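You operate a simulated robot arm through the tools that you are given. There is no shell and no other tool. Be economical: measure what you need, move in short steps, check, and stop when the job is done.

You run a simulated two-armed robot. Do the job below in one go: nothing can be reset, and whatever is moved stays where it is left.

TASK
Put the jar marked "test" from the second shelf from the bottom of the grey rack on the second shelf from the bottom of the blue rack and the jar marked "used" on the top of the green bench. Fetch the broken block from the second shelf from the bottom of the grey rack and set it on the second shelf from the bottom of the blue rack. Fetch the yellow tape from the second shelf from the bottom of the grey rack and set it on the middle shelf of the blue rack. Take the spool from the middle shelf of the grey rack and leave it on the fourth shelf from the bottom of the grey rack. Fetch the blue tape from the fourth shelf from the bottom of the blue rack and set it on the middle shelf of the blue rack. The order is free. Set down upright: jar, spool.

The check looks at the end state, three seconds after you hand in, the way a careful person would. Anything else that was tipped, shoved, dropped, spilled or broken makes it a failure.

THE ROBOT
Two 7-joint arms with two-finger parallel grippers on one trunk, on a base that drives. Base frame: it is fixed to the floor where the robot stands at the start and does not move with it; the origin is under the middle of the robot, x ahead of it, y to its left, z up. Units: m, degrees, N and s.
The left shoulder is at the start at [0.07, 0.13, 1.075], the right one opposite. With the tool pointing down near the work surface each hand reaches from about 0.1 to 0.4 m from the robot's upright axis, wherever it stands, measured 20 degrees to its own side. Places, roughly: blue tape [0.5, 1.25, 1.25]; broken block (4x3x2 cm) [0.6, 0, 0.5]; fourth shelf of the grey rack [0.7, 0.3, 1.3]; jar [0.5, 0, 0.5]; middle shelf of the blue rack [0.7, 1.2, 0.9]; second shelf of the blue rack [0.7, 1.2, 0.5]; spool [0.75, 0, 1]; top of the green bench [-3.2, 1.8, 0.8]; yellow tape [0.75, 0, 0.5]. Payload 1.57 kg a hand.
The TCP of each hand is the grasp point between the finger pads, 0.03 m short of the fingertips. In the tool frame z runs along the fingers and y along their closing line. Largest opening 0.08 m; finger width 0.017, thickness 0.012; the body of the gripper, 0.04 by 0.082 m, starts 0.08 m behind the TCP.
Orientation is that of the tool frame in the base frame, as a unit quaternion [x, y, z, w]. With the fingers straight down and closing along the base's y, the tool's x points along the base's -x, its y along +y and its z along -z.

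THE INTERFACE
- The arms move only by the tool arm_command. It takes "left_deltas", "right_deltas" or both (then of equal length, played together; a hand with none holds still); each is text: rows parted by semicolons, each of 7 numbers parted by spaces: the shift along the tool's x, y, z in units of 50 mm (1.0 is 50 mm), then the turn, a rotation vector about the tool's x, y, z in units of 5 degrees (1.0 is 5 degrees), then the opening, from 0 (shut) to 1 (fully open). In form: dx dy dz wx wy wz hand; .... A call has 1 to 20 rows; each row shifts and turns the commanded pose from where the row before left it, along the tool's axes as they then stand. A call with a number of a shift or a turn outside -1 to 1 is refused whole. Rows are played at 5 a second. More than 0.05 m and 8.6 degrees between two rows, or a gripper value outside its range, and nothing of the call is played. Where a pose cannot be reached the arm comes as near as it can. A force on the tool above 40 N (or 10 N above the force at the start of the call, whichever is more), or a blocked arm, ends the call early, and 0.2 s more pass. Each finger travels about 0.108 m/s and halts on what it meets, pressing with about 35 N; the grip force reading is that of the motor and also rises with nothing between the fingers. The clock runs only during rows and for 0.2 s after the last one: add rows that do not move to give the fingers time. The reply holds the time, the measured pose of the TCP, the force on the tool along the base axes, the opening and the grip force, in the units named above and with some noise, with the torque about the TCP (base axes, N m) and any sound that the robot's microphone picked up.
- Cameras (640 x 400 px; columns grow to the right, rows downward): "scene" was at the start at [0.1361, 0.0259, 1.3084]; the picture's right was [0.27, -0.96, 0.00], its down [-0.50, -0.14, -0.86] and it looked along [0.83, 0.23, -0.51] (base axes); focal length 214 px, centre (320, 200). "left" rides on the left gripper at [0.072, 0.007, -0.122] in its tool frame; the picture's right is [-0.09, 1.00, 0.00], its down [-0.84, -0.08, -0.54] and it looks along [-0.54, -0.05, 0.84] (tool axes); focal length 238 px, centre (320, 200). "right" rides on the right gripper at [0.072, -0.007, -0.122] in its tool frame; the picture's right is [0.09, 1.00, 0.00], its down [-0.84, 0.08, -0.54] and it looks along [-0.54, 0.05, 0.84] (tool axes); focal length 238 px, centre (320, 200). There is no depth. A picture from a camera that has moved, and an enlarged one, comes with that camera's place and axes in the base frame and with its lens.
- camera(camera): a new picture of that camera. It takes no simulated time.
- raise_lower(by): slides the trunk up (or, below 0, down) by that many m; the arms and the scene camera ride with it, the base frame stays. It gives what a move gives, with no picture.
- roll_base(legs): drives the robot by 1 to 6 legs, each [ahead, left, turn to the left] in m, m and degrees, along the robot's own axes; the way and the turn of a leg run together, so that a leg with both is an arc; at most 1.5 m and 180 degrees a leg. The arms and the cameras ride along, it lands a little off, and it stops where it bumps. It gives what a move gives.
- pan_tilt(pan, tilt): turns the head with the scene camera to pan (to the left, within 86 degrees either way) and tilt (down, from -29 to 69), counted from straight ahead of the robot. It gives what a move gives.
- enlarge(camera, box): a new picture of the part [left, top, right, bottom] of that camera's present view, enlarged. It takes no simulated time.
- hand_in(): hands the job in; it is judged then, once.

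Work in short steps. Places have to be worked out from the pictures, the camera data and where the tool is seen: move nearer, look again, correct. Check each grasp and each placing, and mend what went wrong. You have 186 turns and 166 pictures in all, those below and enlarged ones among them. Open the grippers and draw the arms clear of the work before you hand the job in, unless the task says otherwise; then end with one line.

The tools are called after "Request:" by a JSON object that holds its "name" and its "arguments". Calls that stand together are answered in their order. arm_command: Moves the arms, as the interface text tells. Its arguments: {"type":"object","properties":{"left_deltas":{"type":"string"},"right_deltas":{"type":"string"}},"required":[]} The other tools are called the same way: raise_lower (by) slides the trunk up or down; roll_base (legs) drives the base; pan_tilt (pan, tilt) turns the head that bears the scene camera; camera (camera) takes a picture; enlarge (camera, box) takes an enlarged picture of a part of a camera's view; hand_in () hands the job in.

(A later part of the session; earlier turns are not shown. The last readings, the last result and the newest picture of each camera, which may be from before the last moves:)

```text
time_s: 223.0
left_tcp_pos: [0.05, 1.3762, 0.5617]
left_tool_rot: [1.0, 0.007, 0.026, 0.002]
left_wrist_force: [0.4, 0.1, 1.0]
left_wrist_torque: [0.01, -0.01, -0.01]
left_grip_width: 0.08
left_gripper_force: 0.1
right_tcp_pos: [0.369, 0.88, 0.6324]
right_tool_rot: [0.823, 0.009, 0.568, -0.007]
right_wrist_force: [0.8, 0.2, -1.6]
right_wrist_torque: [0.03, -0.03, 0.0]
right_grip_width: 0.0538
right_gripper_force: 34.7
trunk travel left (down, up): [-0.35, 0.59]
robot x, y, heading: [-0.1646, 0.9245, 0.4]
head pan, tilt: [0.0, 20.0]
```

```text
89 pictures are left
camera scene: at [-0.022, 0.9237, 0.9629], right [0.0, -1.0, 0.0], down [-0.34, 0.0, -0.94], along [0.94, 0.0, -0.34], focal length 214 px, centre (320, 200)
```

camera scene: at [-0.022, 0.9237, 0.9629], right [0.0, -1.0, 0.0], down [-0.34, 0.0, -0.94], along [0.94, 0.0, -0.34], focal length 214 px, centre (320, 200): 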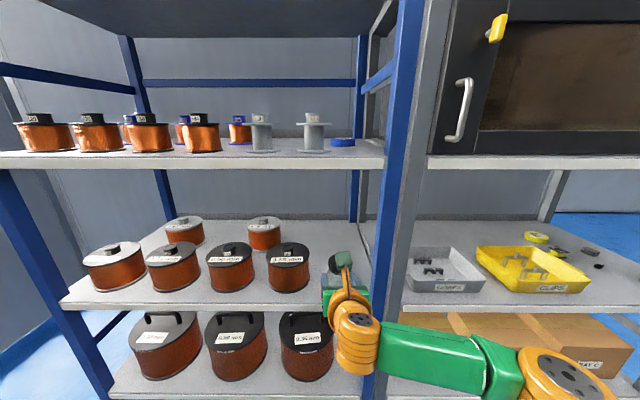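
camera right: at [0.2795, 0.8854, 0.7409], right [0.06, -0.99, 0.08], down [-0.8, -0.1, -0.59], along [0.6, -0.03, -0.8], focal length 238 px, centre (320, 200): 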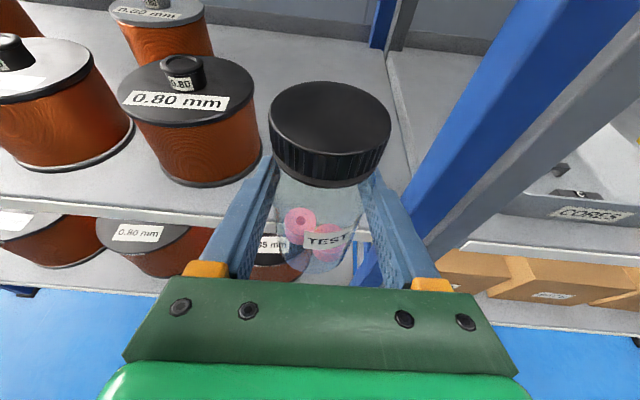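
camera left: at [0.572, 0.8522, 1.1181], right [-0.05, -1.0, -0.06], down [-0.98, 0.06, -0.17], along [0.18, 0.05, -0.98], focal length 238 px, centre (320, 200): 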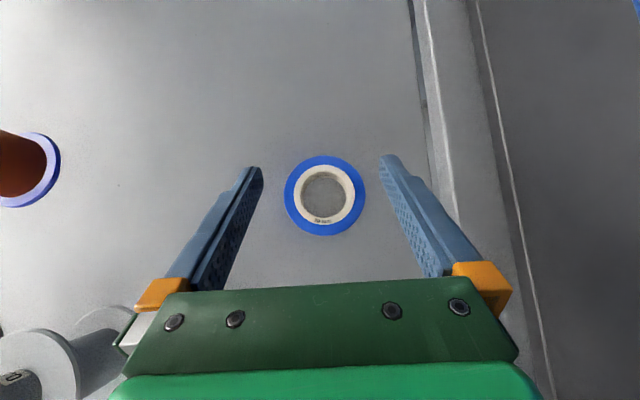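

Lane is clear. I drive 0.11 m further so the jar is at about (0.48,0.88), then lower.

Request:
{"name": "roll_base", "arguments": {"legs": [[0.115, 0, 0]]}}

Request:
{"name": "raise_lower", "arguments": {"by": -0.044}}

Request:
{"name": "camera", "arguments": {"camera": "right"}}

```text
time_s: 224.2
left_tcp_pos: [0.1666, 1.378, 0.5627]
left_tool_rot: [1.0, 0.009, 0.025, 0.002]
left_wrist_force: [-0.4, -0.5, 0.3]
left_wrist_torque: [-0.02, 0.0, -0.01]
left_grip_width: 0.08
left_gripper_force: 0.0
right_tcp_pos: [0.4863, 0.8816, 0.6306]
right_tool_rot: [0.823, 0.012, 0.568, -0.01]
right_wrist_force: [-0.4, 1.2, -1.1]
right_wrist_torque: [-0.01, -0.02, -0.04]
right_grip_width: 0.0537
right_gripper_force: 35.2
trunk travel left (down, up): [-0.35, 0.59]
robot x, y, heading: [-0.0476, 0.9212, 0.4]
head pan, tilt: [0.0, 20.0]
```

```text
time_s: 225.1
left_tcp_pos: [0.1663, 1.3772, 0.5185]
left_tool_rot: [1.0, 0.009, 0.026, 0.002]
left_wrist_force: [-0.4, -0.1, 0.5]
left_wrist_torque: [0.0, -0.01, 0.0]
left_grip_width: 0.0799
left_gripper_force: 0.0
right_tcp_pos: [0.4855, 0.8825, 0.5883]
right_tool_rot: [0.823, 0.011, 0.568, -0.009]
right_wrist_force: [-0.5, 0.7, -1.4]
right_wrist_torque: [-0.01, 0.02, -0.02]
right_grip_width: 0.0534
right_gripper_force: 35.3
trunk travel left (down, up): [-0.306, 0.634]
robot x, y, heading: [-0.046, 0.9237, 0.1]
head pan, tilt: [0.0, 20.0]
```

```text
88 pictures are left
camera right: at [0.397, 0.8872, 0.6971], right [0.06, -0.99, 0.08], down [-0.8, -0.1, -0.59], along [0.6, -0.03, -0.8], focal length 238 px, centre (320, 200)
```

right: 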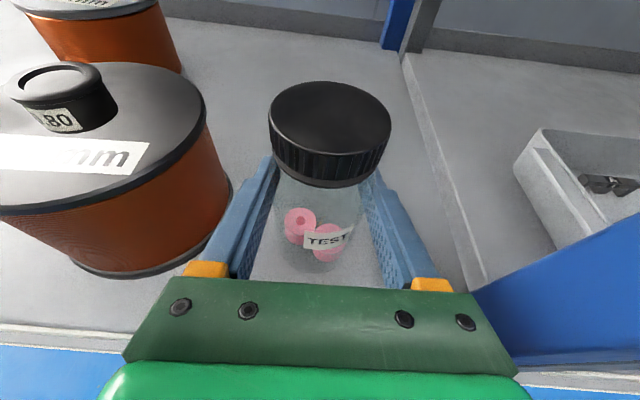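

Over the free spot. I lower in small steps to contact.

Request:
{"name": "raise_lower", "arguments": {"by": -0.005}}

Request:
{"name": "raise_lower", "arguments": {"by": -0.003}}

```text
time_s: 225.7
left_tcp_pos: [0.1661, 1.3782, 0.5131]
left_tool_rot: [1.0, 0.008, 0.026, 0.003]
left_wrist_force: [0.0, 0.0, -0.7]
left_wrist_torque: [0.0, 0.0, 0.0]
left_grip_width: 0.0801
left_gripper_force: 0.0
right_tcp_pos: [0.4861, 0.8834, 0.5824]
right_tool_rot: [0.823, 0.011, 0.568, -0.009]
right_wrist_force: [0.1, -0.7, -1.7]
right_wrist_torque: [0.02, 0.02, 0.01]
right_grip_width: 0.054
right_gripper_force: 35.3
trunk travel left (down, up): [-0.301, 0.639]
robot x, y, heading: [-0.0493, 0.9174, 0.6]
head pan, tilt: [0.0, 20.0]
```

```text
time_s: 226.2
left_tcp_pos: [0.1657, 1.377, 0.5107]
left_tool_rot: [1.0, 0.009, 0.027, 0.002]
left_wrist_force: [-0.2, 1.3, 0.5]
left_wrist_torque: [0.05, -0.02, 0.01]
left_grip_width: 0.08
left_gripper_force: 0.0
right_tcp_pos: [0.487, 0.8816, 0.582]
right_tool_rot: [0.822, 0.011, 0.569, -0.009]
right_wrist_force: [4.8, -0.8, 11.0]
right_wrist_torque: [-0.11, -0.03, 0.02]
right_grip_width: 0.0535
right_gripper_force: 34.5
trunk travel left (down, up): [-0.298, 0.642]
robot x, y, heading: [-0.0458, 0.9249, 0.4]
head pan, tilt: [0.0, 20.0]
```

Contact. I ease 2 mm up, open, and look.

Request:
{"name": "raise_lower", "arguments": {"by": 0.002}}

Request:
{"name": "arm_command", "arguments": {"right_deltas": "0 0 0 0 0 0 0.9;0 0 0 0 0 0 0.9;0 0 0 0 0 0 0.9;0 0 0 0 0 0 0.9"}}

Request:
{"name": "camera", "arguments": {"camera": "right"}}

```text
time_s: 226.7
left_tcp_pos: [0.1657, 1.3791, 0.513]
left_tool_rot: [1.0, 0.009, 0.026, 0.003]
left_wrist_force: [-0.4, -0.4, 1.1]
left_wrist_torque: [-0.01, 0.0, 0.01]
left_grip_width: 0.0802
left_gripper_force: 0.0
right_tcp_pos: [0.4849, 0.883, 0.5831]
right_tool_rot: [0.823, 0.011, 0.568, -0.008]
right_wrist_force: [1.2, -0.2, 4.5]
right_wrist_torque: [-0.05, 0.04, 0.02]
right_grip_width: 0.0536
right_gripper_force: 34.7
trunk travel left (down, up): [-0.3, 0.64]
robot x, y, heading: [-0.0459, 0.9218, 0.2]
head pan, tilt: [0.0, 20.0]
```

```text
time_s: 227.7
left_tcp_pos: [0.1668, 1.3782, 0.5126]
left_tool_rot: [1.0, 0.008, 0.027, 0.003]
left_wrist_force: [0.2, -0.9, 0.6]
left_wrist_torque: [-0.05, 0.0, -0.01]
left_grip_width: 0.08
left_gripper_force: 0.1
right_tcp_pos: [0.4862, 0.882, 0.5824]
right_tool_rot: [0.823, 0.011, 0.568, -0.009]
right_wrist_force: [0.8, -1.2, 0.1]
right_wrist_torque: [0.03, 0.0, -0.01]
right_grip_width: 0.072
right_gripper_force: 0.0
trunk travel left (down, up): [-0.3, 0.64]
robot x, y, heading: [-0.0466, 0.9249, 0.4]
head pan, tilt: [0.0, 20.0]
```

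```text
87 pictures are left
camera right: at [0.3969, 0.8873, 0.6912], right [0.06, -0.99, 0.08], down [-0.8, -0.1, -0.59], along [0.6, -0.03, -0.8], focal length 238 px, centre (320, 200)
```

right: 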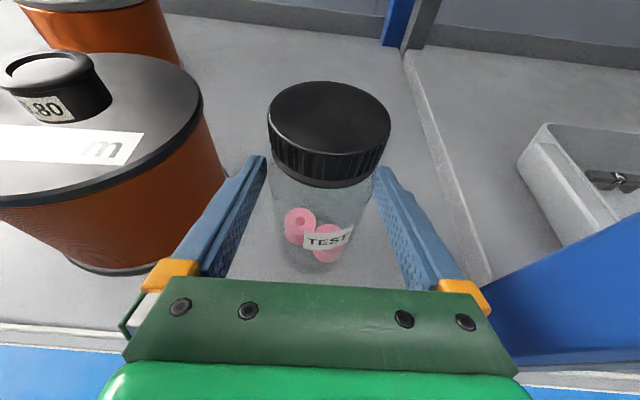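

TEST jar stands at (0.488,0.882). I back out, tuck the left hand closer, and return to the grey rack's right side.

Request:
{"name": "roll_base", "arguments": {"legs": [[-0.5, 0, 0]]}}

Request:
{"name": "arm_command", "arguments": {"left_deltas": "0 1 0 0 0 0 1;0 1 0 0 0 0 1;0 1 0 0 0 0 1;0 1 0 0 0 0 1;0 1 0 0 0 0 1"}}

Request:
{"name": "enlarge", "arguments": {"camera": "scene", "box": [180, 100, 400, 260]}}

Request:
{"name": "roll_base", "arguments": {"legs": [[0, -0.82, 0], [0, -0.8, 0], [1.25, 0, 0], [0, 0, 90]]}}

Request:
{"name": "camera", "arguments": {"camera": "scene"}}

```text
time_s: 230.7
left_tcp_pos: [-0.3412, 1.3735, 0.5116]
left_tool_rot: [1.0, 0.005, 0.027, 0.003]
left_wrist_force: [-0.3, 0.5, 0.1]
left_wrist_torque: [-0.02, -0.01, 0.01]
left_grip_width: 0.08
left_gripper_force: 0.0
right_tcp_pos: [-0.0261, 0.8767, 0.5819]
right_tool_rot: [0.823, 0.008, 0.569, -0.007]
right_wrist_force: [0.2, 0.0, 0.2]
right_wrist_torque: [-0.01, 0.0, 0.0]
right_grip_width: 0.0719
right_gripper_force: 0.0
trunk travel left (down, up): [-0.3, 0.64]
robot x, y, heading: [-0.5621, 0.9176, -0.1]
head pan, tilt: [0.0, 20.0]
```

```text
time_s: 231.9
left_tcp_pos: [-0.3222, 1.1304, 0.5235]
left_tool_rot: [1.0, 0.006, 0.024, 0.003]
left_wrist_force: [-0.4, -0.7, 0.0]
left_wrist_torque: [0.05, -0.01, -0.02]
left_grip_width: 0.08
left_gripper_force: 0.1
left hand out of reach, approached as far as the arm can: row 4, 5
right_tcp_pos: [-0.0266, 0.8758, 0.5814]
right_tool_rot: [0.823, 0.008, 0.568, -0.008]
right_wrist_force: [-0.5, 0.0, -0.5]
right_wrist_torque: [-0.02, 0.0, 0.0]
right_grip_width: 0.072
right_gripper_force: 0.1
trunk travel left (down, up): [-0.3, 0.64]
robot x, y, heading: [-0.5595, 0.9195, 0.1]
head pan, tilt: [0.0, 20.0]
```

```text
2.50 times, centred on (290, 180) of scene
camera zoom: at [-0.4158, 0.9209, 0.9129], right [0.0, -1.0, 0.0], down [-0.34, 0.0, -0.94], along [0.94, 0.0, -0.34], focal length 536 px, centre (395, 250)
```

zoom: 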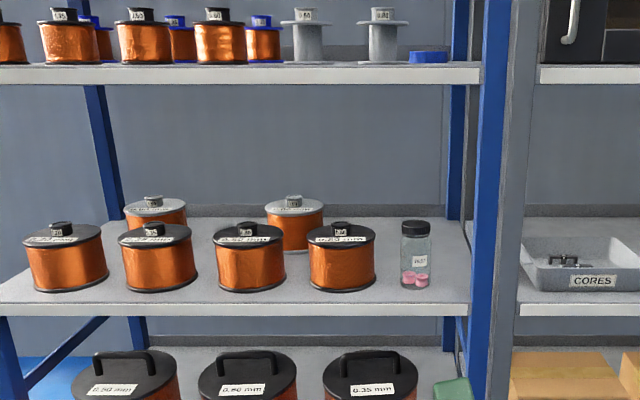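

```text
time_s: 249.9
left_tcp_pos: [0.4565, -0.492, 0.5228]
left_tool_rot: [0.704, 0.709, 0.019, -0.016]
left_wrist_force: [0.5, 0.0, 1.0]
left_wrist_torque: [0.02, 0.0, -0.01]
left_grip_width: 0.08
left_gripper_force: 0.1
right_tcp_pos: [0.7108, -0.1967, 0.5819]
right_tool_rot: [0.577, 0.587, 0.397, -0.406]
right_wrist_force: [0.1, 0.8, -0.2]
right_wrist_torque: [0.01, 0.04, -0.01]
right_grip_width: 0.0719
right_gripper_force: 0.1
trunk travel left (down, up): [-0.3, 0.64]
robot x, y, heading: [0.6644, -0.7288, 90.1]
head pan, tilt: [0.0, 20.0]
```

```text
85 pictures are left
camera scene: at [0.6658, -0.5839, 0.9129], right [1.0, 0.0, 0.0], down [0.0, -0.34, -0.94], along [0.0, 0.94, -0.34], focal length 214 px, centre (320, 200)
```

scene: 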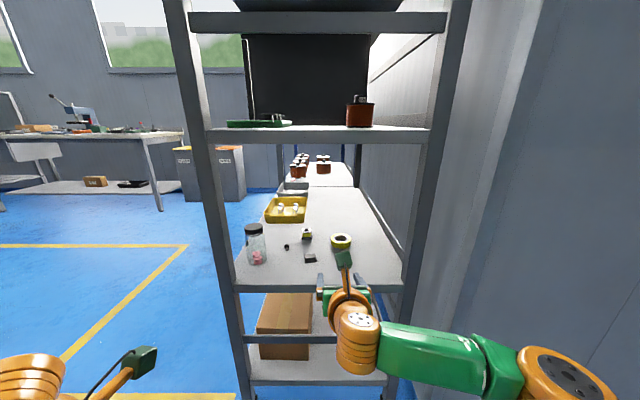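

Everything is in view; the right hand is extended at (0.711,-0.197). I pitch it to ~46° for the yellow tape and look.

Request:
{"name": "arm_command", "arguments": {"right_deltas": "0.35 0 -0.13 0 -1 0 1;0 0 0 0 -1 0 1;0 0 0 0 -1 0 1;0 0 0 0 -1 0 1;0 0 0 0 -1 0 1;0 0 0 0 0 0 1"}}

Request:
{"name": "camera", "arguments": {"camera": "right"}}

```text
time_s: 251.3
left_tcp_pos: [0.4571, -0.492, 0.5227]
left_tool_rot: [0.704, 0.71, 0.02, -0.015]
left_wrist_force: [0.7, 0.6, -0.5]
left_wrist_torque: [-0.04, 0.01, -0.03]
left_grip_width: 0.0801
left_gripper_force: 0.0
right_tcp_pos: [0.7105, -0.197, 0.5999]
right_tool_rot: [0.649, 0.661, 0.263, -0.27]
right_wrist_force: [1.3, 0.0, -0.8]
right_wrist_torque: [0.0, -0.03, 0.01]
right_grip_width: 0.08
right_gripper_force: 0.0
trunk travel left (down, up): [-0.3, 0.64]
robot x, y, heading: [0.6651, -0.7305, 89.6]
head pan, tilt: [0.0, 20.0]
```

```text
84 pictures are left
camera right: at [0.7047, -0.2295, 0.7367], right [0.99, 0.08, 0.06], down [0.1, -0.98, -0.19], along [0.04, 0.2, -0.98], focal length 238 px, centre (320, 200)
```

right: 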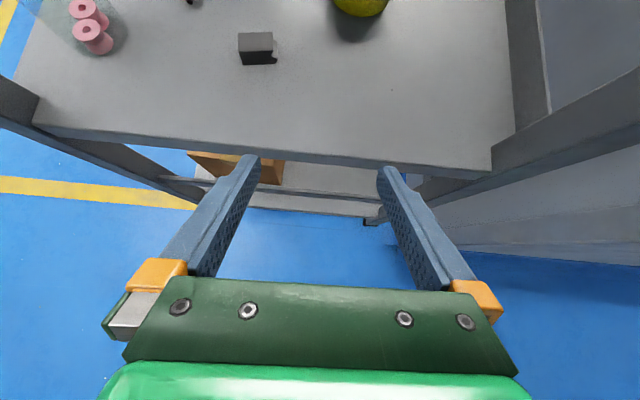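

Tape lies straight ahead at x≈0.74. I shift right 3 cm and drive in 0.19 m, then look.

Request:
{"name": "roll_base", "arguments": {"legs": [[0, -0.03, 0], [0.19, 0, 0]]}}

Request:
{"name": "camera", "arguments": {"camera": "right"}}

Request:
{"name": "camera", "arguments": {"camera": "scene"}}

```text
time_s: 253.3
left_tcp_pos: [0.4873, -0.2997, 0.5232]
left_tool_rot: [0.705, 0.709, 0.019, -0.016]
left_wrist_force: [0.2, 1.1, 0.2]
left_wrist_torque: [-0.02, -0.01, 0.01]
left_grip_width: 0.0802
left_gripper_force: 0.0
right_tcp_pos: [0.7418, -0.006, 0.5994]
right_tool_rot: [0.65, 0.66, 0.262, -0.269]
right_wrist_force: [0.2, 0.8, -0.3]
right_wrist_torque: [0.01, 0.01, 0.0]
right_grip_width: 0.0801
right_gripper_force: 0.0
trunk travel left (down, up): [-0.3, 0.64]
robot x, y, heading: [0.697, -0.5385, 90.1]
head pan, tilt: [0.0, 20.0]
```

```text
83 pictures are left
camera right: at [0.7355, -0.0378, 0.7363], right [0.99, 0.08, 0.06], down [0.09, -0.98, -0.2], along [0.04, 0.2, -0.98], focal length 238 px, centre (320, 200)
```

right: 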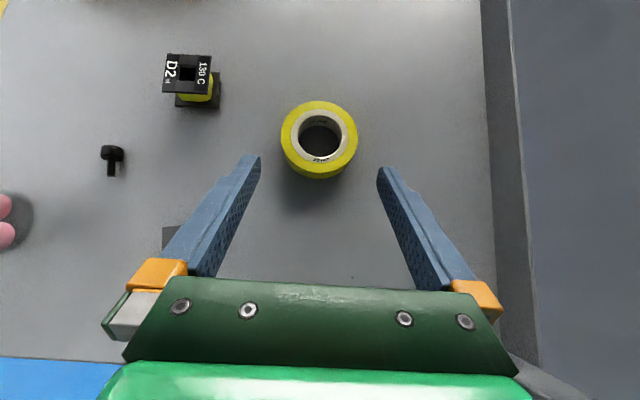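

```text
82 pictures are left
camera scene: at [0.6961, -0.392, 0.9129], right [1.0, 0.0, 0.0], down [0.0, -0.34, -0.94], along [0.0, 0.94, -0.34], focal length 214 px, centre (320, 200)
```

scene: 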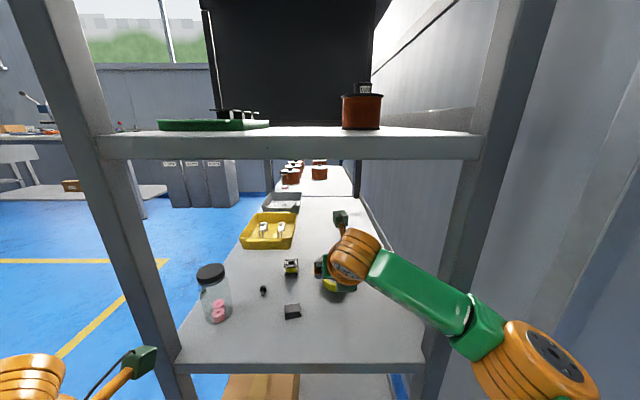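

The right forearm/elbow is near the rear post and wall, so instead of driving I extend only the arm, in small rows guarded by the force stop.

Request:
{"name": "arm_command", "arguments": {"right_deltas": "0.33 -0.06 0.32 0 0 0 1;0.33 -0.06 0.32 0 0 0 1;0 0 0 0 0 0 1"}}

Request:
{"name": "camera", "arguments": {"camera": "right"}}

```text
time_s: 254.1
left_tcp_pos: [0.487, -0.3002, 0.5227]
left_tool_rot: [0.705, 0.708, 0.019, -0.016]
left_wrist_force: [-0.5, 0.7, 0.0]
left_wrist_torque: [0.06, -0.03, 0.01]
left_grip_width: 0.0801
left_gripper_force: 0.0
right_tcp_pos: [0.7354, 0.0411, 0.602]
right_tool_rot: [0.649, 0.66, 0.264, -0.269]
right_wrist_force: [-0.1, 0.6, -0.3]
right_wrist_torque: [-0.02, -0.03, 0.0]
right_grip_width: 0.0802
right_gripper_force: 0.1
trunk travel left (down, up): [-0.3, 0.64]
robot x, y, heading: [0.696, -0.5376, 89.7]
head pan, tilt: [0.0, 20.0]
```

```text
81 pictures are left
camera right: at [0.7279, 0.0083, 0.7382], right [0.99, 0.08, 0.06], down [0.09, -0.98, -0.2], along [0.04, 0.2, -0.98], focal length 238 px, centre (320, 200)
```

right: 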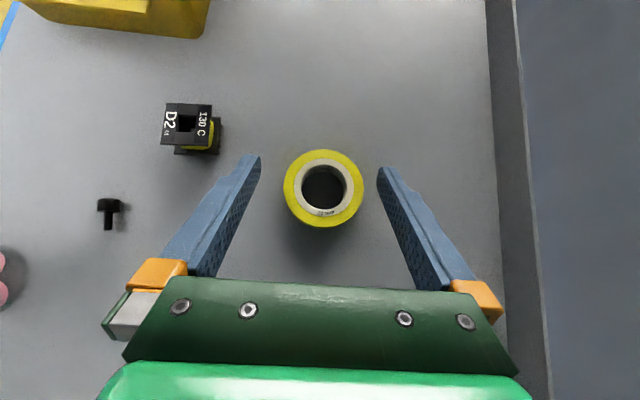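

Reach is fine. Tape centre (0.737,0.058). I nudge 4 mm ahead and lower with the trunk.

Request:
{"name": "arm_command", "arguments": {"right_deltas": "0.06 0.03 0.06 0 0 0 1;0 0 0 0 0 0 1"}}

Request:
{"name": "raise_lower", "arguments": {"by": -0.035}}

Request:
{"name": "camera", "arguments": {"camera": "right"}}

```text
time_s: 254.7
left_tcp_pos: [0.4878, -0.3005, 0.5243]
left_tool_rot: [0.705, 0.709, 0.019, -0.016]
left_wrist_force: [-0.7, -0.5, 0.8]
left_wrist_torque: [0.04, 0.01, 0.0]
left_grip_width: 0.0801
left_gripper_force: 0.1
right_tcp_pos: [0.7372, 0.0467, 0.6009]
right_tool_rot: [0.65, 0.66, 0.263, -0.269]
right_wrist_force: [-0.1, 0.7, 0.1]
right_wrist_torque: [0.01, 0.01, 0.01]
right_grip_width: 0.0801
right_gripper_force: 0.1
trunk travel left (down, up): [-0.3, 0.64]
robot x, y, heading: [0.6933, -0.5377, 89.9]
head pan, tilt: [0.0, 20.0]
```

```text
time_s: 255.5
left_tcp_pos: [0.4872, -0.3006, 0.4879]
left_tool_rot: [0.706, 0.708, 0.02, -0.015]
left_wrist_force: [0.0, -0.1, 0.7]
left_wrist_torque: [0.02, 0.02, 0.0]
left_grip_width: 0.0802
left_gripper_force: 0.1
right_tcp_pos: [0.7357, 0.0445, 0.5662]
right_tool_rot: [0.65, 0.66, 0.264, -0.269]
right_wrist_force: [0.2, -0.2, 0.3]
right_wrist_torque: [-0.03, 0.02, 0.02]
right_grip_width: 0.0798
right_gripper_force: 0.0
trunk travel left (down, up): [-0.265, 0.675]
robot x, y, heading: [0.6974, -0.5376, 89.8]
head pan, tilt: [0.0, 20.0]
```

```text
80 pictures are left
camera right: at [0.7301, 0.0126, 0.7024], right [0.99, 0.08, 0.06], down [0.09, -0.98, -0.2], along [0.04, 0.2, -0.98], focal length 238 px, centre (320, 200)
```

right: 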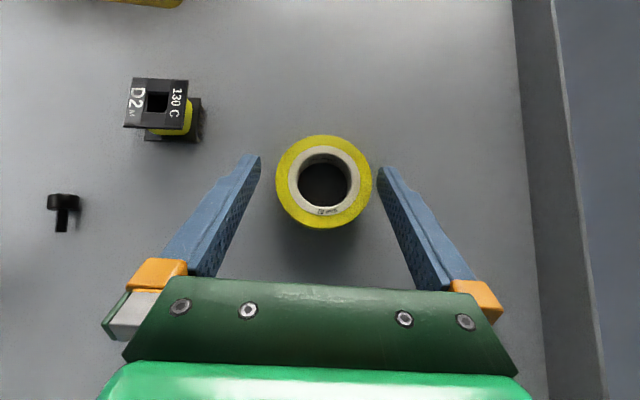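

Tape sits ~3 mm right of centre; I shift right and lower 1.4 cm.

Request:
{"name": "arm_command", "arguments": {"right_deltas": "0 0.07 0 0 0 0 1;0 0 0 0 0 0 1"}}

Request:
{"name": "raise_lower", "arguments": {"by": -0.013}}

Request:
{"name": "camera", "arguments": {"camera": "right"}}

```text
time_s: 256.1
left_tcp_pos: [0.4879, -0.2989, 0.4874]
left_tool_rot: [0.705, 0.709, 0.02, -0.016]
left_wrist_force: [0.1, 0.3, -0.6]
left_wrist_torque: [0.0, -0.01, -0.01]
left_grip_width: 0.08
left_gripper_force: 0.1
right_tcp_pos: [0.7402, 0.0452, 0.5661]
right_tool_rot: [0.65, 0.66, 0.264, -0.269]
right_wrist_force: [-0.3, 0.4, 0.2]
right_wrist_torque: [0.02, -0.01, 0.0]
right_grip_width: 0.0797
right_gripper_force: 0.1
trunk travel left (down, up): [-0.265, 0.675]
robot x, y, heading: [0.6956, -0.5386, 89.8]
head pan, tilt: [0.0, 20.0]
```

```text
time_s: 256.7
left_tcp_pos: [0.4866, -0.2997, 0.4752]
left_tool_rot: [0.705, 0.708, 0.02, -0.016]
left_wrist_force: [-0.1, -0.9, 0.0]
left_wrist_torque: [-0.04, 0.0, -0.03]
left_grip_width: 0.08
left_gripper_force: 0.0
right_tcp_pos: [0.7399, 0.0462, 0.551]
right_tool_rot: [0.65, 0.66, 0.263, -0.269]
right_wrist_force: [-0.4, 0.0, 0.3]
right_wrist_torque: [0.06, 0.01, -0.02]
right_grip_width: 0.08
right_gripper_force: 0.0
trunk travel left (down, up): [-0.252, 0.688]
robot x, y, heading: [0.698, -0.5392, 90.0]
head pan, tilt: [0.0, 20.0]
```

```text
79 pictures are left
camera right: at [0.7333, 0.0131, 0.6894], right [0.99, 0.08, 0.06], down [0.09, -0.98, -0.2], along [0.04, 0.2, -0.98], focal length 238 px, centre (320, 200)
```

right: 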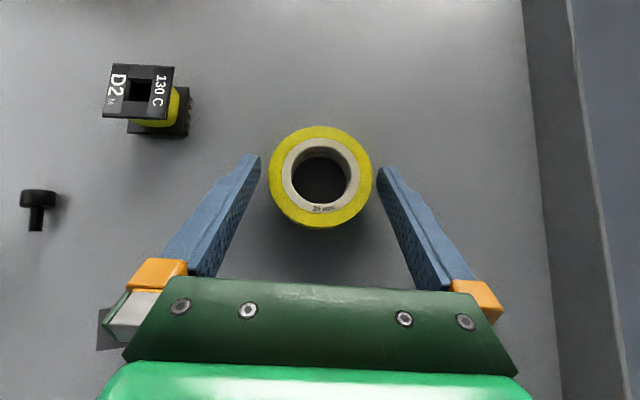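

Centred and beside the ring. I close and lift.

Request:
{"name": "arm_command", "arguments": {"right_deltas": "0 0 0 0 0 0 0.6;0 0 0 0 0 0 0;0 0 0 0 0 0 0;0 0 0 0 0 0 0"}}

Request:
{"name": "raise_lower", "arguments": {"by": 0.05}}

Request:
{"name": "camera", "arguments": {"camera": "right"}}

```text
time_s: 257.7
left_tcp_pos: [0.4883, -0.2987, 0.4753]
left_tool_rot: [0.705, 0.709, 0.02, -0.016]
left_wrist_force: [-0.3, 0.1, 0.5]
left_wrist_torque: [-0.03, 0.0, -0.01]
left_grip_width: 0.08
left_gripper_force: 0.1
right_tcp_pos: [0.7379, 0.0457, 0.5529]
right_tool_rot: [0.65, 0.659, 0.264, -0.269]
right_wrist_force: [0.2, 0.5, 0.7]
right_wrist_torque: [0.01, 0.12, 0.0]
right_grip_width: 0.0674
right_gripper_force: 34.7
trunk travel left (down, up): [-0.252, 0.688]
robot x, y, heading: [0.6966, -0.539, 90.0]
head pan, tilt: [0.0, 20.0]
```

```text
time_s: 258.6
left_tcp_pos: [0.4862, -0.2992, 0.5257]
left_tool_rot: [0.706, 0.708, 0.019, -0.015]
left_wrist_force: [0.2, 0.0, -0.2]
left_wrist_torque: [0.0, 0.0, 0.01]
left_grip_width: 0.0802
left_gripper_force: 0.1
right_tcp_pos: [0.74, 0.0466, 0.604]
right_tool_rot: [0.65, 0.66, 0.262, -0.268]
right_wrist_force: [0.2, -1.1, -0.9]
right_wrist_torque: [-0.02, -0.03, 0.02]
right_grip_width: 0.0675
right_gripper_force: 35.0
trunk travel left (down, up): [-0.302, 0.638]
robot x, y, heading: [0.6968, -0.5409, 89.6]
head pan, tilt: [0.0, 20.0]
```

```text
78 pictures are left
camera right: at [0.7333, 0.0134, 0.7392], right [0.99, 0.08, 0.06], down [0.09, -0.98, -0.2], along [0.04, 0.2, -0.98], focal length 238 px, centre (320, 200)
```

right: 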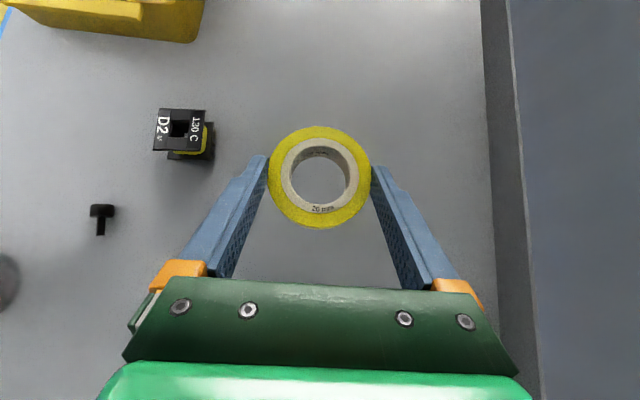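

Yellow tape is held. I retract, back out, shift right, fold the right arm and unfold the left one to ~47° pitch for the block.

Request:
{"name": "arm_command", "arguments": {"right_deltas": "-0.66 0 -0.64 0 0 0 0;0 0 0 0 0 0 0"}}

Request:
{"name": "roll_base", "arguments": {"legs": [[-0.32, 0, 0], [0, -0.09, 0]]}}

Request:
{"name": "arm_command", "arguments": {"left_deltas": "1 0 0 0 0 0 1;1 0 0 0 0 0 1;1 0 0 0 0 0 1;0 0 0 0 1 0 1;0 0 0 0 1 0 1;0 0 0 0 1 0 1;0 0 0 0 1 0 1;0 0 0 0 1 0 1;0 0 0 0 1 0 1;0 0 0 0 1 0 1;0 0 0 0 1 0 1;0.73 0 0.68 0 0 0 1;0.73 0 0.68 0 0 0 1;0.73 0 0.68 0 0 0 1", "right_deltas": "0 0 0 0 -1 0 0;0 0 0 0 -1 0 0;0 0 0 0 -1 0 0;0 0 0 0 -1 0 0;0 0 0 0 -1 0 0;0 0 0 0 -1 0 0;0 0 0 0 -1 0 0;-1 0 -0.05 0 0 0 0;-1 0 -0.05 0 0 0 0;-1 0 -0.05 0 0 0 0;-1 0 -0.05 0 0 0 0;-1 0 -0.05 0 0 0 0;0 0 0 0 0 0 0;0 0 0 0 0 0 0"}}

Request:
{"name": "camera", "arguments": {"camera": "left"}}

Request:
{"name": "camera", "arguments": {"camera": "scene"}}

```text
time_s: 259.2
left_tcp_pos: [0.4862, -0.2998, 0.5244]
left_tool_rot: [0.705, 0.708, 0.019, -0.016]
left_wrist_force: [0.3, -0.1, -0.6]
left_wrist_torque: [0.02, 0.0, 0.0]
left_grip_width: 0.0802
left_gripper_force: 0.0
right_tcp_pos: [0.7399, -0.0011, 0.6043]
right_tool_rot: [0.65, 0.66, 0.263, -0.269]
right_wrist_force: [0.2, -0.3, -1.0]
right_wrist_torque: [-0.03, 0.01, -0.02]
right_grip_width: 0.0676
right_gripper_force: 35.1
trunk travel left (down, up): [-0.302, 0.638]
robot x, y, heading: [0.6962, -0.5401, 89.6]
head pan, tilt: [0.0, 20.0]
```

```text
time_s: 262.1
left_tcp_pos: [0.577, -0.6273, 0.5257]
left_tool_rot: [0.704, 0.709, 0.02, -0.016]
left_wrist_force: [-0.1, -0.8, -0.4]
left_wrist_torque: [-0.01, 0.03, -0.01]
left_grip_width: 0.08
left_gripper_force: 0.1
right_tcp_pos: [0.8314, -0.3271, 0.6038]
right_tool_rot: [0.65, 0.661, 0.263, -0.269]
right_wrist_force: [0.2, -1.2, -1.2]
right_wrist_torque: [-0.01, -0.01, 0.0]
right_grip_width: 0.0676
right_gripper_force: 34.4
trunk travel left (down, up): [-0.302, 0.638]
robot x, y, heading: [0.7878, -0.8658, 89.8]
head pan, tilt: [0.0, 20.0]
```

```text
time_s: 265.1
left_tcp_pos: [0.575, -0.3301, 0.5268]
left_tool_rot: [0.656, 0.661, 0.259, -0.257]
left_wrist_force: [0.0, 0.1, 0.3]
left_wrist_torque: [-0.02, -0.03, -0.03]
left_grip_width: 0.0799
left_gripper_force: 0.1
right_tcp_pos: [0.8495, -0.6279, 0.5547]
right_tool_rot: [0.699, 0.711, 0.056, -0.058]
right_wrist_force: [-0.8, 1.5, -1.3]
right_wrist_torque: [-0.05, -0.02, 0.01]
right_grip_width: 0.0676
right_gripper_force: 35.4
right hand out of reach, approached as far as the arm can: row 4, 5, 6, 7
trunk travel left (down, up): [-0.302, 0.638]
robot x, y, heading: [0.7878, -0.8676, 90.0]
head pan, tilt: [0.0, 20.0]
```

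```text
77 pictures are left
camera left: at [0.5818, -0.3609, 0.6656], right [1.0, -0.06, -0.06], down [-0.07, -0.98, -0.17], along [-0.05, 0.17, -0.98], focal length 238 px, centre (320, 200)
```

left: 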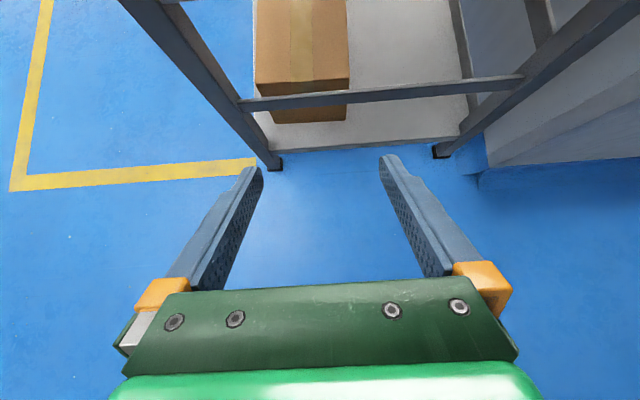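

```text
76 pictures are left
camera scene: at [0.7867, -0.7192, 0.9148], right [1.0, 0.0, 0.0], down [0.0, -0.34, -0.94], along [0.0, 0.94, -0.34], focal length 214 px, centre (320, 200)
```

scene: 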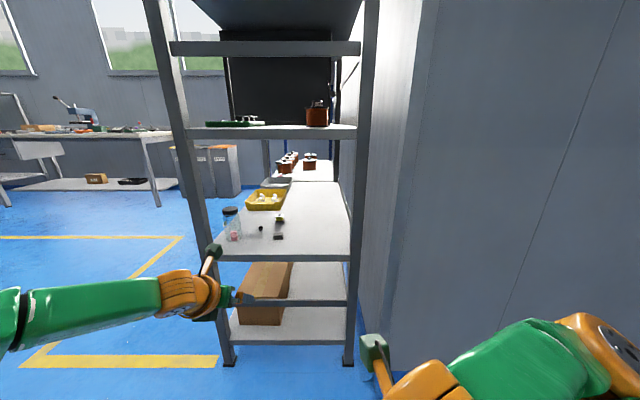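

Left hand is set. I raise the trunk 8 cm, extend the left arm forward 7 cm and right 6.5 cm, then drive in 0.15 m.

Request:
{"name": "raise_lower", "arguments": {"by": 0.085}}

Request:
{"name": "arm_command", "arguments": {"left_deltas": "0.48 0.65 0.45 0 0 0 1;0.48 0.65 0.45 0 0 0 1;0 0 0 0 0 0 1"}}

Request:
{"name": "roll_base", "arguments": {"legs": [[0.15, 0, 0]]}}

Request:
{"name": "camera", "arguments": {"camera": "left"}}

Request:
{"name": "camera", "arguments": {"camera": "scene"}}

```text
time_s: 266.3
left_tcp_pos: [0.5737, -0.3312, 0.6136]
left_tool_rot: [0.656, 0.661, 0.259, -0.257]
left_wrist_force: [0.4, 0.0, -0.4]
left_wrist_torque: [0.01, 0.02, 0.0]
left_grip_width: 0.0799
left_gripper_force: 0.0
right_tcp_pos: [0.8507, -0.6274, 0.6422]
right_tool_rot: [0.698, 0.711, 0.056, -0.058]
right_wrist_force: [0.4, 0.5, 0.2]
right_wrist_torque: [0.0, -0.02, -0.02]
right_grip_width: 0.0674
right_gripper_force: 35.3
trunk travel left (down, up): [-0.387, 0.553]
robot x, y, heading: [0.7888, -0.8668, 89.8]
head pan, tilt: [0.0, 20.0]
```

```text
time_s: 267.1
left_tcp_pos: [0.6128, -0.3038, 0.6238]
left_tool_rot: [0.655, 0.661, 0.26, -0.258]
left_wrist_force: [-1.0, 0.0, 0.3]
left_wrist_torque: [-0.02, 0.01, -0.03]
left_grip_width: 0.0799
left_gripper_force: 0.1
left hand out of reach, approached as far as the arm can: row 1, 2
right_tcp_pos: [0.8501, -0.6271, 0.6392]
right_tool_rot: [0.698, 0.712, 0.055, -0.057]
right_wrist_force: [0.5, -0.5, 0.0]
right_wrist_torque: [-0.03, 0.02, -0.04]
right_grip_width: 0.0676
right_gripper_force: 35.1
trunk travel left (down, up): [-0.387, 0.553]
robot x, y, heading: [0.7885, -0.8609, 89.9]
head pan, tilt: [0.0, 20.0]
```

```text
time_s: 268.5
left_tcp_pos: [0.6132, -0.1517, 0.6237]
left_tool_rot: [0.656, 0.661, 0.261, -0.257]
left_wrist_force: [-0.3, 0.0, -0.8]
left_wrist_torque: [0.0, 0.02, -0.02]
left_grip_width: 0.0802
left_gripper_force: 0.0
right_tcp_pos: [0.8503, -0.475, 0.6397]
right_tool_rot: [0.699, 0.711, 0.055, -0.058]
right_wrist_force: [0.2, 0.2, -0.5]
right_wrist_torque: [-0.04, 0.0, 0.02]
right_grip_width: 0.0673
right_gripper_force: 34.9
trunk travel left (down, up): [-0.387, 0.553]
robot x, y, heading: [0.7816, -0.7145, 90.0]
head pan, tilt: [0.0, 20.0]
```

```text
75 pictures are left
camera left: at [0.6214, -0.183, 0.7617], right [1.0, -0.06, -0.06], down [-0.07, -0.98, -0.17], along [-0.04, 0.18, -0.98], focal length 238 px, centre (320, 200)
```

left: 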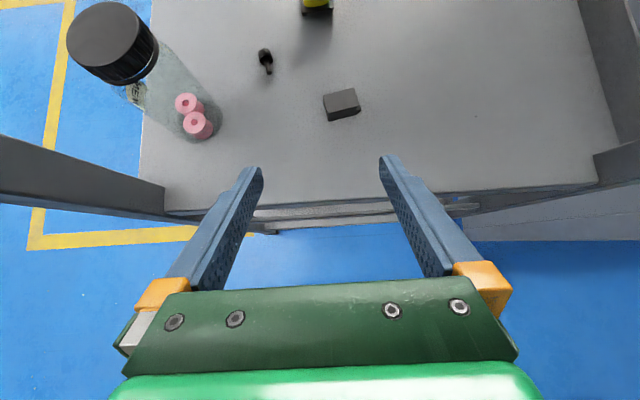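

```text
74 pictures are left
camera scene: at [0.787, -0.5668, 0.9998], right [1.0, 0.0, 0.0], down [0.0, -0.34, -0.94], along [0.0, 0.94, -0.34], focal length 214 px, centre (320, 200)
```

scene: 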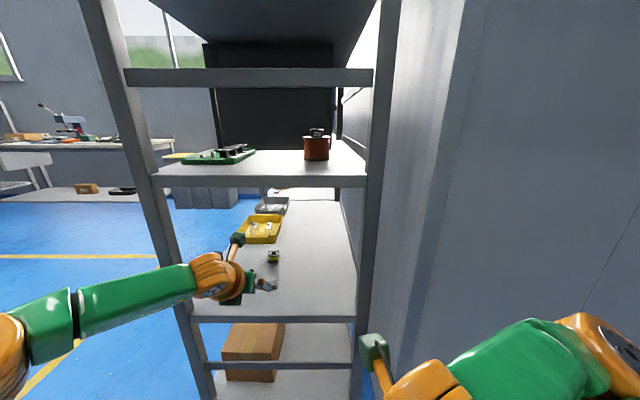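

Block at (0.641,-0.042). I shift right 2.7 cm and 5 cm in by base, then lower/extend with the arm.

Request:
{"name": "roll_base", "arguments": {"legs": [[0.05, -0.027, 0]]}}

Request:
{"name": "arm_command", "arguments": {"left_deltas": "0.02 0 0.95 0 0 0 1;0.2 0 0.3 0 0 0 1;0 0 0 0 0 0 1"}}

Request:
{"name": "camera", "arguments": {"camera": "left"}}

Request:
{"name": "camera", "arguments": {"camera": "scene"}}

```text
time_s: 269.4
left_tcp_pos: [0.6424, -0.1037, 0.6243]
left_tool_rot: [0.656, 0.66, 0.261, -0.257]
left_wrist_force: [-0.2, 0.0, -0.1]
left_wrist_torque: [0.02, 0.05, 0.02]
left_grip_width: 0.0801
left_gripper_force: 0.1
right_tcp_pos: [0.8787, -0.4257, 0.6415]
right_tool_rot: [0.698, 0.711, 0.055, -0.059]
right_wrist_force: [-1.0, 0.0, -0.9]
right_wrist_torque: [-0.02, 0.01, 0.0]
right_grip_width: 0.0674
right_gripper_force: 35.2
trunk travel left (down, up): [-0.387, 0.553]
robot x, y, heading: [0.8199, -0.6653, 89.8]
head pan, tilt: [0.0, 20.0]
```

```text
time_s: 270.2
left_tcp_pos: [0.6184, -0.0948, 0.6012]
left_tool_rot: [0.654, 0.661, 0.261, -0.259]
left_wrist_force: [0.3, 0.1, -0.1]
left_wrist_torque: [0.0, -0.01, -0.03]
left_grip_width: 0.0798
left_gripper_force: 0.0
left hand out of reach, approached as far as the arm can: row 1, 2
right_tcp_pos: [0.8791, -0.4272, 0.6416]
right_tool_rot: [0.698, 0.711, 0.055, -0.058]
right_wrist_force: [0.4, 0.3, -0.2]
right_wrist_torque: [0.0, 0.02, 0.0]
right_grip_width: 0.0676
right_gripper_force: 35.3
trunk travel left (down, up): [-0.387, 0.553]
robot x, y, heading: [0.816, -0.6639, 89.7]
head pan, tilt: [0.0, 20.0]
```

```text
73 pictures are left
camera left: at [0.6255, -0.1267, 0.7387], right [1.0, -0.06, -0.06], down [-0.07, -0.98, -0.17], along [-0.04, 0.18, -0.98], focal length 238 px, centre (320, 200)
```

left: 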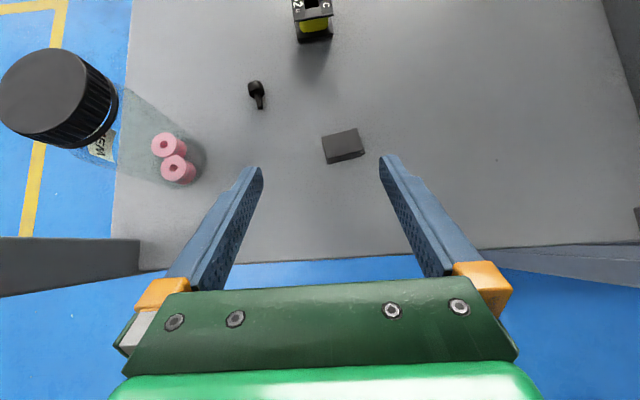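

```text
72 pictures are left
camera scene: at [0.815, -0.5184, 0.9999], right [1.0, 0.0, 0.0], down [0.0, -0.34, -0.94], along [0.0, 0.94, -0.34], focal length 214 px, centre (320, 200)
```

scene: 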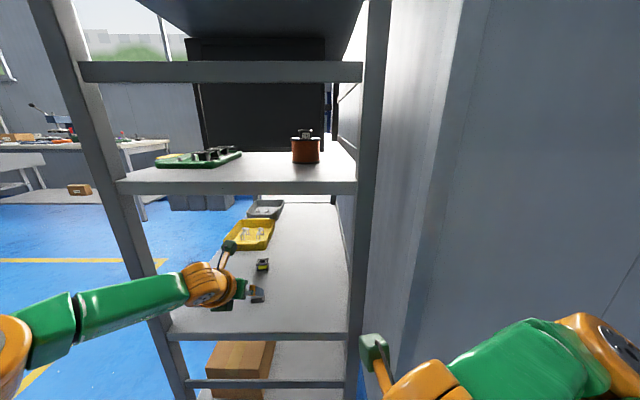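

Reach-limited, so I move the base 4 cm in and 2.4 cm right, and lower 3.3 cm by trunk.

Request:
{"name": "roll_base", "arguments": {"legs": [[0.04, -0.024, 0]]}}

Request:
{"name": "raise_lower", "arguments": {"by": -0.033}}

Request:
{"name": "camera", "arguments": {"camera": "left"}}

```text
time_s: 271.1
left_tcp_pos: [0.6427, -0.057, 0.602]
left_tool_rot: [0.655, 0.661, 0.26, -0.258]
left_wrist_force: [0.9, 0.9, -0.1]
left_wrist_torque: [0.01, 0.0, -0.02]
left_grip_width: 0.0798
left_gripper_force: 0.1
right_tcp_pos: [0.9028, -0.3881, 0.6407]
right_tool_rot: [0.697, 0.712, 0.054, -0.058]
right_wrist_force: [0.4, 0.8, -0.6]
right_wrist_torque: [-0.04, 0.03, 0.0]
right_grip_width: 0.0673
right_gripper_force: 34.9
trunk travel left (down, up): [-0.387, 0.553]
robot x, y, heading: [0.8367, -0.6251, 89.6]
head pan, tilt: [0.0, 20.0]
```

```text
time_s: 271.9
left_tcp_pos: [0.6433, -0.0571, 0.5677]
left_tool_rot: [0.656, 0.66, 0.261, -0.258]
left_wrist_force: [0.8, -0.2, 0.2]
left_wrist_torque: [-0.01, 0.03, -0.02]
left_grip_width: 0.0797
left_gripper_force: 0.1
right_tcp_pos: [0.9026, -0.3877, 0.6078]
right_tool_rot: [0.698, 0.711, 0.056, -0.058]
right_wrist_force: [-0.5, -0.3, -0.8]
right_wrist_torque: [0.03, 0.02, 0.02]
right_grip_width: 0.0675
right_gripper_force: 35.1
trunk travel left (down, up): [-0.354, 0.586]
robot x, y, heading: [0.8411, -0.6224, 89.9]
head pan, tilt: [0.0, 20.0]
```

```text
71 pictures are left
camera left: at [0.6493, -0.0885, 0.7058], right [1.0, -0.06, -0.06], down [-0.07, -0.98, -0.17], along [-0.04, 0.18, -0.98], focal length 238 px, centre (320, 200)
```

left: 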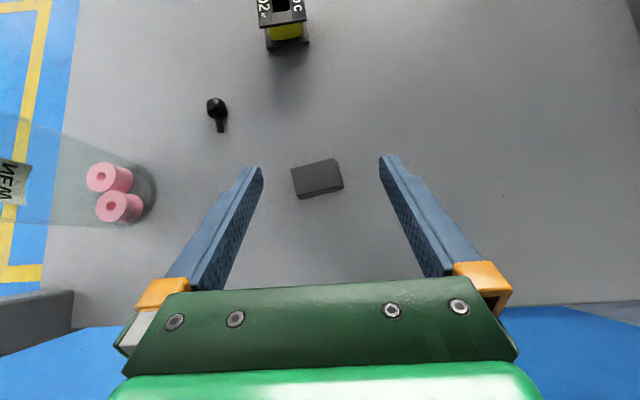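

Block is centred between the fingers. I lower 1.7 cm and close.

Request:
{"name": "raise_lower", "arguments": {"by": -0.016}}

Request:
{"name": "arm_command", "arguments": {"left_deltas": "0 0 0 0 0 0 0.6;0 0 0 0 0 0 0.2;0 0 0 0 0 0 0;0 0 0 0 0 0 0;0 0 0 0 0 0 0"}}

Request:
{"name": "camera", "arguments": {"camera": "left"}}

```text
time_s: 272.5
left_tcp_pos: [0.6424, -0.0576, 0.5512]
left_tool_rot: [0.655, 0.661, 0.26, -0.258]
left_wrist_force: [0.3, 0.7, 1.3]
left_wrist_torque: [-0.01, 0.03, 0.02]
left_grip_width: 0.08
left_gripper_force: 0.1
right_tcp_pos: [0.9033, -0.388, 0.5921]
right_tool_rot: [0.698, 0.712, 0.056, -0.059]
right_wrist_force: [-0.7, -0.4, -1.1]
right_wrist_torque: [-0.03, 0.02, -0.02]
right_grip_width: 0.0676
right_gripper_force: 35.0
trunk travel left (down, up): [-0.338, 0.602]
robot x, y, heading: [0.8385, -0.6292, 90.0]
head pan, tilt: [0.0, 20.0]
```

```text
time_s: 273.7
left_tcp_pos: [0.6434, -0.0574, 0.5519]
left_tool_rot: [0.655, 0.661, 0.26, -0.258]
left_wrist_force: [-1.3, 0.6, 0.2]
left_wrist_torque: [0.01, -0.01, 0.01]
left_grip_width: 0.0356
left_gripper_force: 34.7
right_tcp_pos: [0.9027, -0.3861, 0.5926]
right_tool_rot: [0.698, 0.712, 0.056, -0.058]
right_wrist_force: [-0.5, -0.5, -1.6]
right_wrist_torque: [0.0, 0.03, -0.03]
right_grip_width: 0.0675
right_gripper_force: 34.2
trunk travel left (down, up): [-0.338, 0.602]
robot x, y, heading: [0.8397, -0.6234, 89.9]
head pan, tilt: [0.0, 20.0]
```

```text
70 pictures are left
camera left: at [0.6493, -0.0884, 0.6899], right [1.0, -0.06, -0.06], down [-0.07, -0.98, -0.17], along [-0.04, 0.18, -0.98], focal length 238 px, centre (320, 200)
```

left: 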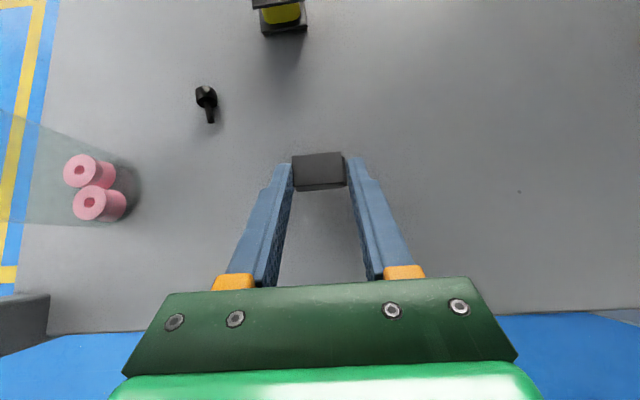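

Block gripped (0.036 m). I lift 5 cm and check.

Request:
{"name": "raise_lower", "arguments": {"by": 0.05}}

Request:
{"name": "camera", "arguments": {"camera": "left"}}

```text
time_s: 274.6
left_tcp_pos: [0.6425, -0.0568, 0.6019]
left_tool_rot: [0.655, 0.661, 0.259, -0.258]
left_wrist_force: [0.0, -0.3, -0.6]
left_wrist_torque: [0.01, 0.02, 0.0]
left_grip_width: 0.0355
left_gripper_force: 35.3
right_tcp_pos: [0.9019, -0.3875, 0.6402]
right_tool_rot: [0.698, 0.712, 0.056, -0.058]
right_wrist_force: [-1.0, 0.4, -0.4]
right_wrist_torque: [0.01, 0.01, -0.01]
right_grip_width: 0.0674
right_gripper_force: 34.6
trunk travel left (down, up): [-0.388, 0.552]
robot x, y, heading: [0.8387, -0.624, 89.6]
head pan, tilt: [0.0, 20.0]
```

```text
69 pictures are left
camera left: at [0.6492, -0.0881, 0.7396], right [1.0, -0.06, -0.06], down [-0.07, -0.98, -0.17], along [-0.04, 0.18, -0.98], focal length 238 px, centre (320, 200)
```

left: 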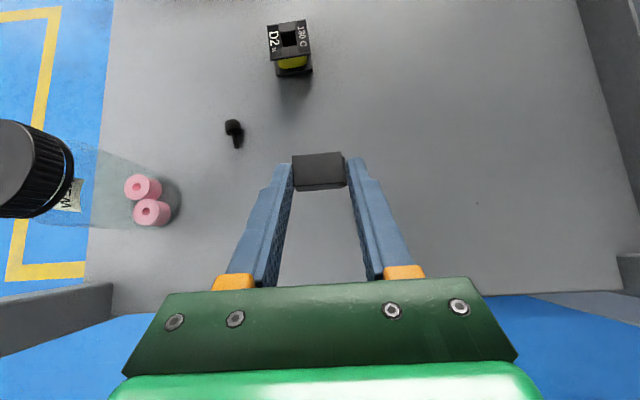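

Block is held. I back out, turn to heading 0 and return around to the front, keeping clear of post and cabinet.

Request:
{"name": "roll_base", "arguments": {"legs": [[-0.3, 0, 0], [0, 0, -90], [-0.75, 0.12, 0], [-0.65, 0.15, 0]]}}

Request:
{"name": "roll_base", "arguments": {"legs": [[0, 0.75, 0], [0, 0.65, 0]]}}

Request:
{"name": "camera", "arguments": {"camera": "scene"}}

```text
time_s: 287.4
left_tcp_pos: [-0.008, -0.5078, 0.602]
left_tool_rot: [0.93, 0.038, 0.367, -0.012]
left_wrist_force: [-0.4, -0.5, -0.6]
left_wrist_torque: [0.01, 0.01, 0.0]
left_grip_width: 0.0355
left_gripper_force: 35.0
right_tcp_pos: [-0.319, -0.7921, 0.6424]
right_tool_rot: [0.996, 0.045, 0.08, -0.005]
right_wrist_force: [0.6, -0.8, -0.7]
right_wrist_torque: [-0.02, -0.04, 0.01]
right_grip_width: 0.0676
right_gripper_force: 34.7
trunk travel left (down, up): [-0.388, 0.552]
robot x, y, heading: [-0.5581, -0.7468, 4.0]
head pan, tilt: [0.0, 20.0]
```

```text
time_s: 294.6
left_tcp_pos: [-0.1027, 0.8697, 0.6021]
left_tool_rot: [0.93, 0.033, 0.366, -0.01]
left_wrist_force: [-0.9, -0.4, -1.7]
left_wrist_torque: [-0.01, 0.01, 0.01]
left_grip_width: 0.0359
left_gripper_force: 35.2
right_tcp_pos: [-0.4153, 0.5919, 0.6417]
right_tool_rot: [0.996, 0.041, 0.08, -0.004]
right_wrist_force: [0.7, 0.3, -0.2]
right_wrist_torque: [0.04, 0.01, -0.01]
right_grip_width: 0.0677
right_gripper_force: 35.1
trunk travel left (down, up): [-0.388, 0.552]
robot x, y, heading: [-0.6554, 0.6364, 3.4]
head pan, tilt: [0.0, 20.0]
```

```text
68 pictures are left
camera scene: at [-0.5139, 0.6494, 1.0009], right [0.06, -1.0, 0.0], down [-0.34, -0.02, -0.94], along [0.94, 0.06, -0.34], focal length 214 px, centre (320, 200)
```

scene: 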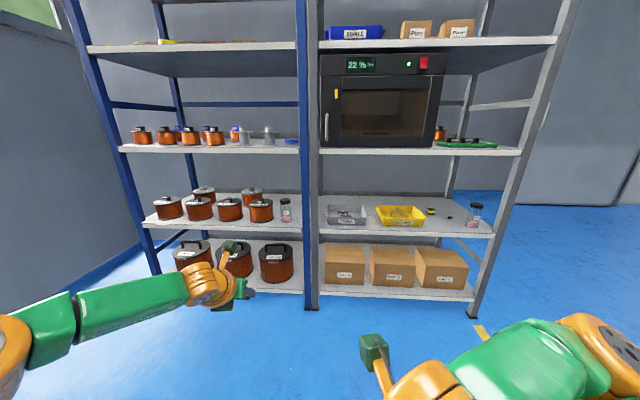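

I square the heading, shift left 10 cm, drive forward 0.4 m and look with the left camera.

Request:
{"name": "roll_base", "arguments": {"legs": [[0, 0, -3.4], [0, 0.1, 0], [0.4, 0, 0]]}}

Request:
{"name": "camera", "arguments": {"camera": "left"}}

Request:
{"name": "camera", "arguments": {"camera": "scene"}}

```text
time_s: 298.3
left_tcp_pos: [0.3086, 0.9379, 0.6013]
left_tool_rot: [0.931, 0.005, 0.366, 0.001]
left_wrist_force: [-0.1, -0.6, -1.6]
left_wrist_torque: [0.0, 0.04, -0.04]
left_grip_width: 0.0353
left_gripper_force: 35.0
right_tcp_pos: [-0.0216, 0.6752, 0.6412]
right_tool_rot: [0.997, 0.012, 0.081, -0.002]
right_wrist_force: [0.3, -0.1, -0.5]
right_wrist_torque: [-0.03, -0.01, 0.03]
right_grip_width: 0.0675
right_gripper_force: 34.9
trunk travel left (down, up): [-0.388, 0.552]
robot x, y, heading: [-0.2598, 0.7422, 0.0]
head pan, tilt: [0.0, 20.0]
```

```text
67 pictures are left
camera left: at [0.2789, 0.9305, 0.7395], right [-0.06, -1.0, -0.06], down [-0.98, 0.07, -0.17], along [0.18, 0.05, -0.98], focal length 238 px, centre (320, 200)
```

left: 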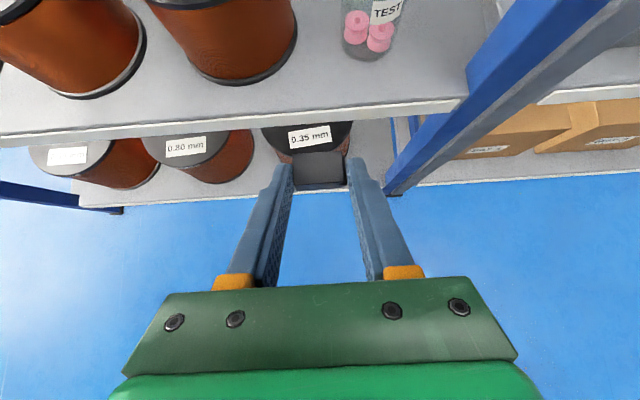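

```text
66 pictures are left
camera scene: at [-0.1158, 0.7405, 1.0009], right [0.0, -1.0, 0.0], down [-0.34, 0.0, -0.94], along [0.94, 0.0, -0.34], focal length 214 px, centre (320, 200)
```

scene: 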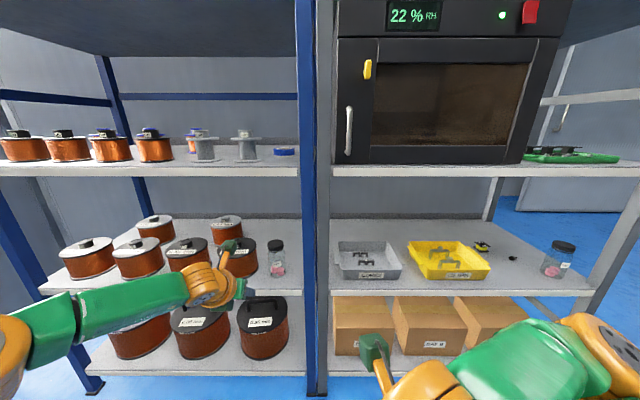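

Shelf edge is near x≈0.41, the jar front at 0.46. I aim the block centre at (0.447,0.936): drive 0.12 m more and look.

Request:
{"name": "roll_base", "arguments": {"legs": [[0.122, -0.002, 0]]}}

Request:
{"name": "camera", "arguments": {"camera": "left"}}

```text
time_s: 299.5
left_tcp_pos: [0.4321, 0.9356, 0.6017]
left_tool_rot: [0.931, 0.005, 0.366, 0.001]
left_wrist_force: [0.0, -0.7, -1.0]
left_wrist_torque: [0.0, -0.01, 0.01]
left_grip_width: 0.0356
left_gripper_force: 35.0
right_tcp_pos: [0.1026, 0.6743, 0.6423]
right_tool_rot: [0.997, 0.011, 0.08, -0.002]
right_wrist_force: [-0.4, -0.5, -0.3]
right_wrist_torque: [-0.01, 0.03, 0.0]
right_grip_width: 0.0673
right_gripper_force: 35.1
trunk travel left (down, up): [-0.388, 0.552]
robot x, y, heading: [-0.136, 0.736, -0.0]
head pan, tilt: [0.0, 20.0]
```

```text
65 pictures are left
camera left: at [0.4023, 0.9289, 0.7394], right [-0.06, -1.0, -0.06], down [-0.98, 0.07, -0.17], along [0.18, 0.05, -0.98], focal length 238 px, centre (320, 200)
```

left: 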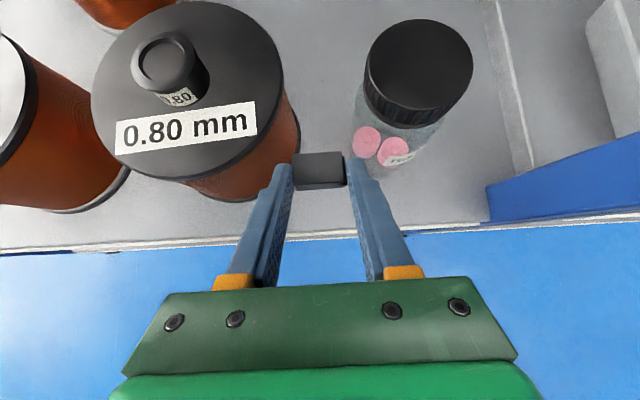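

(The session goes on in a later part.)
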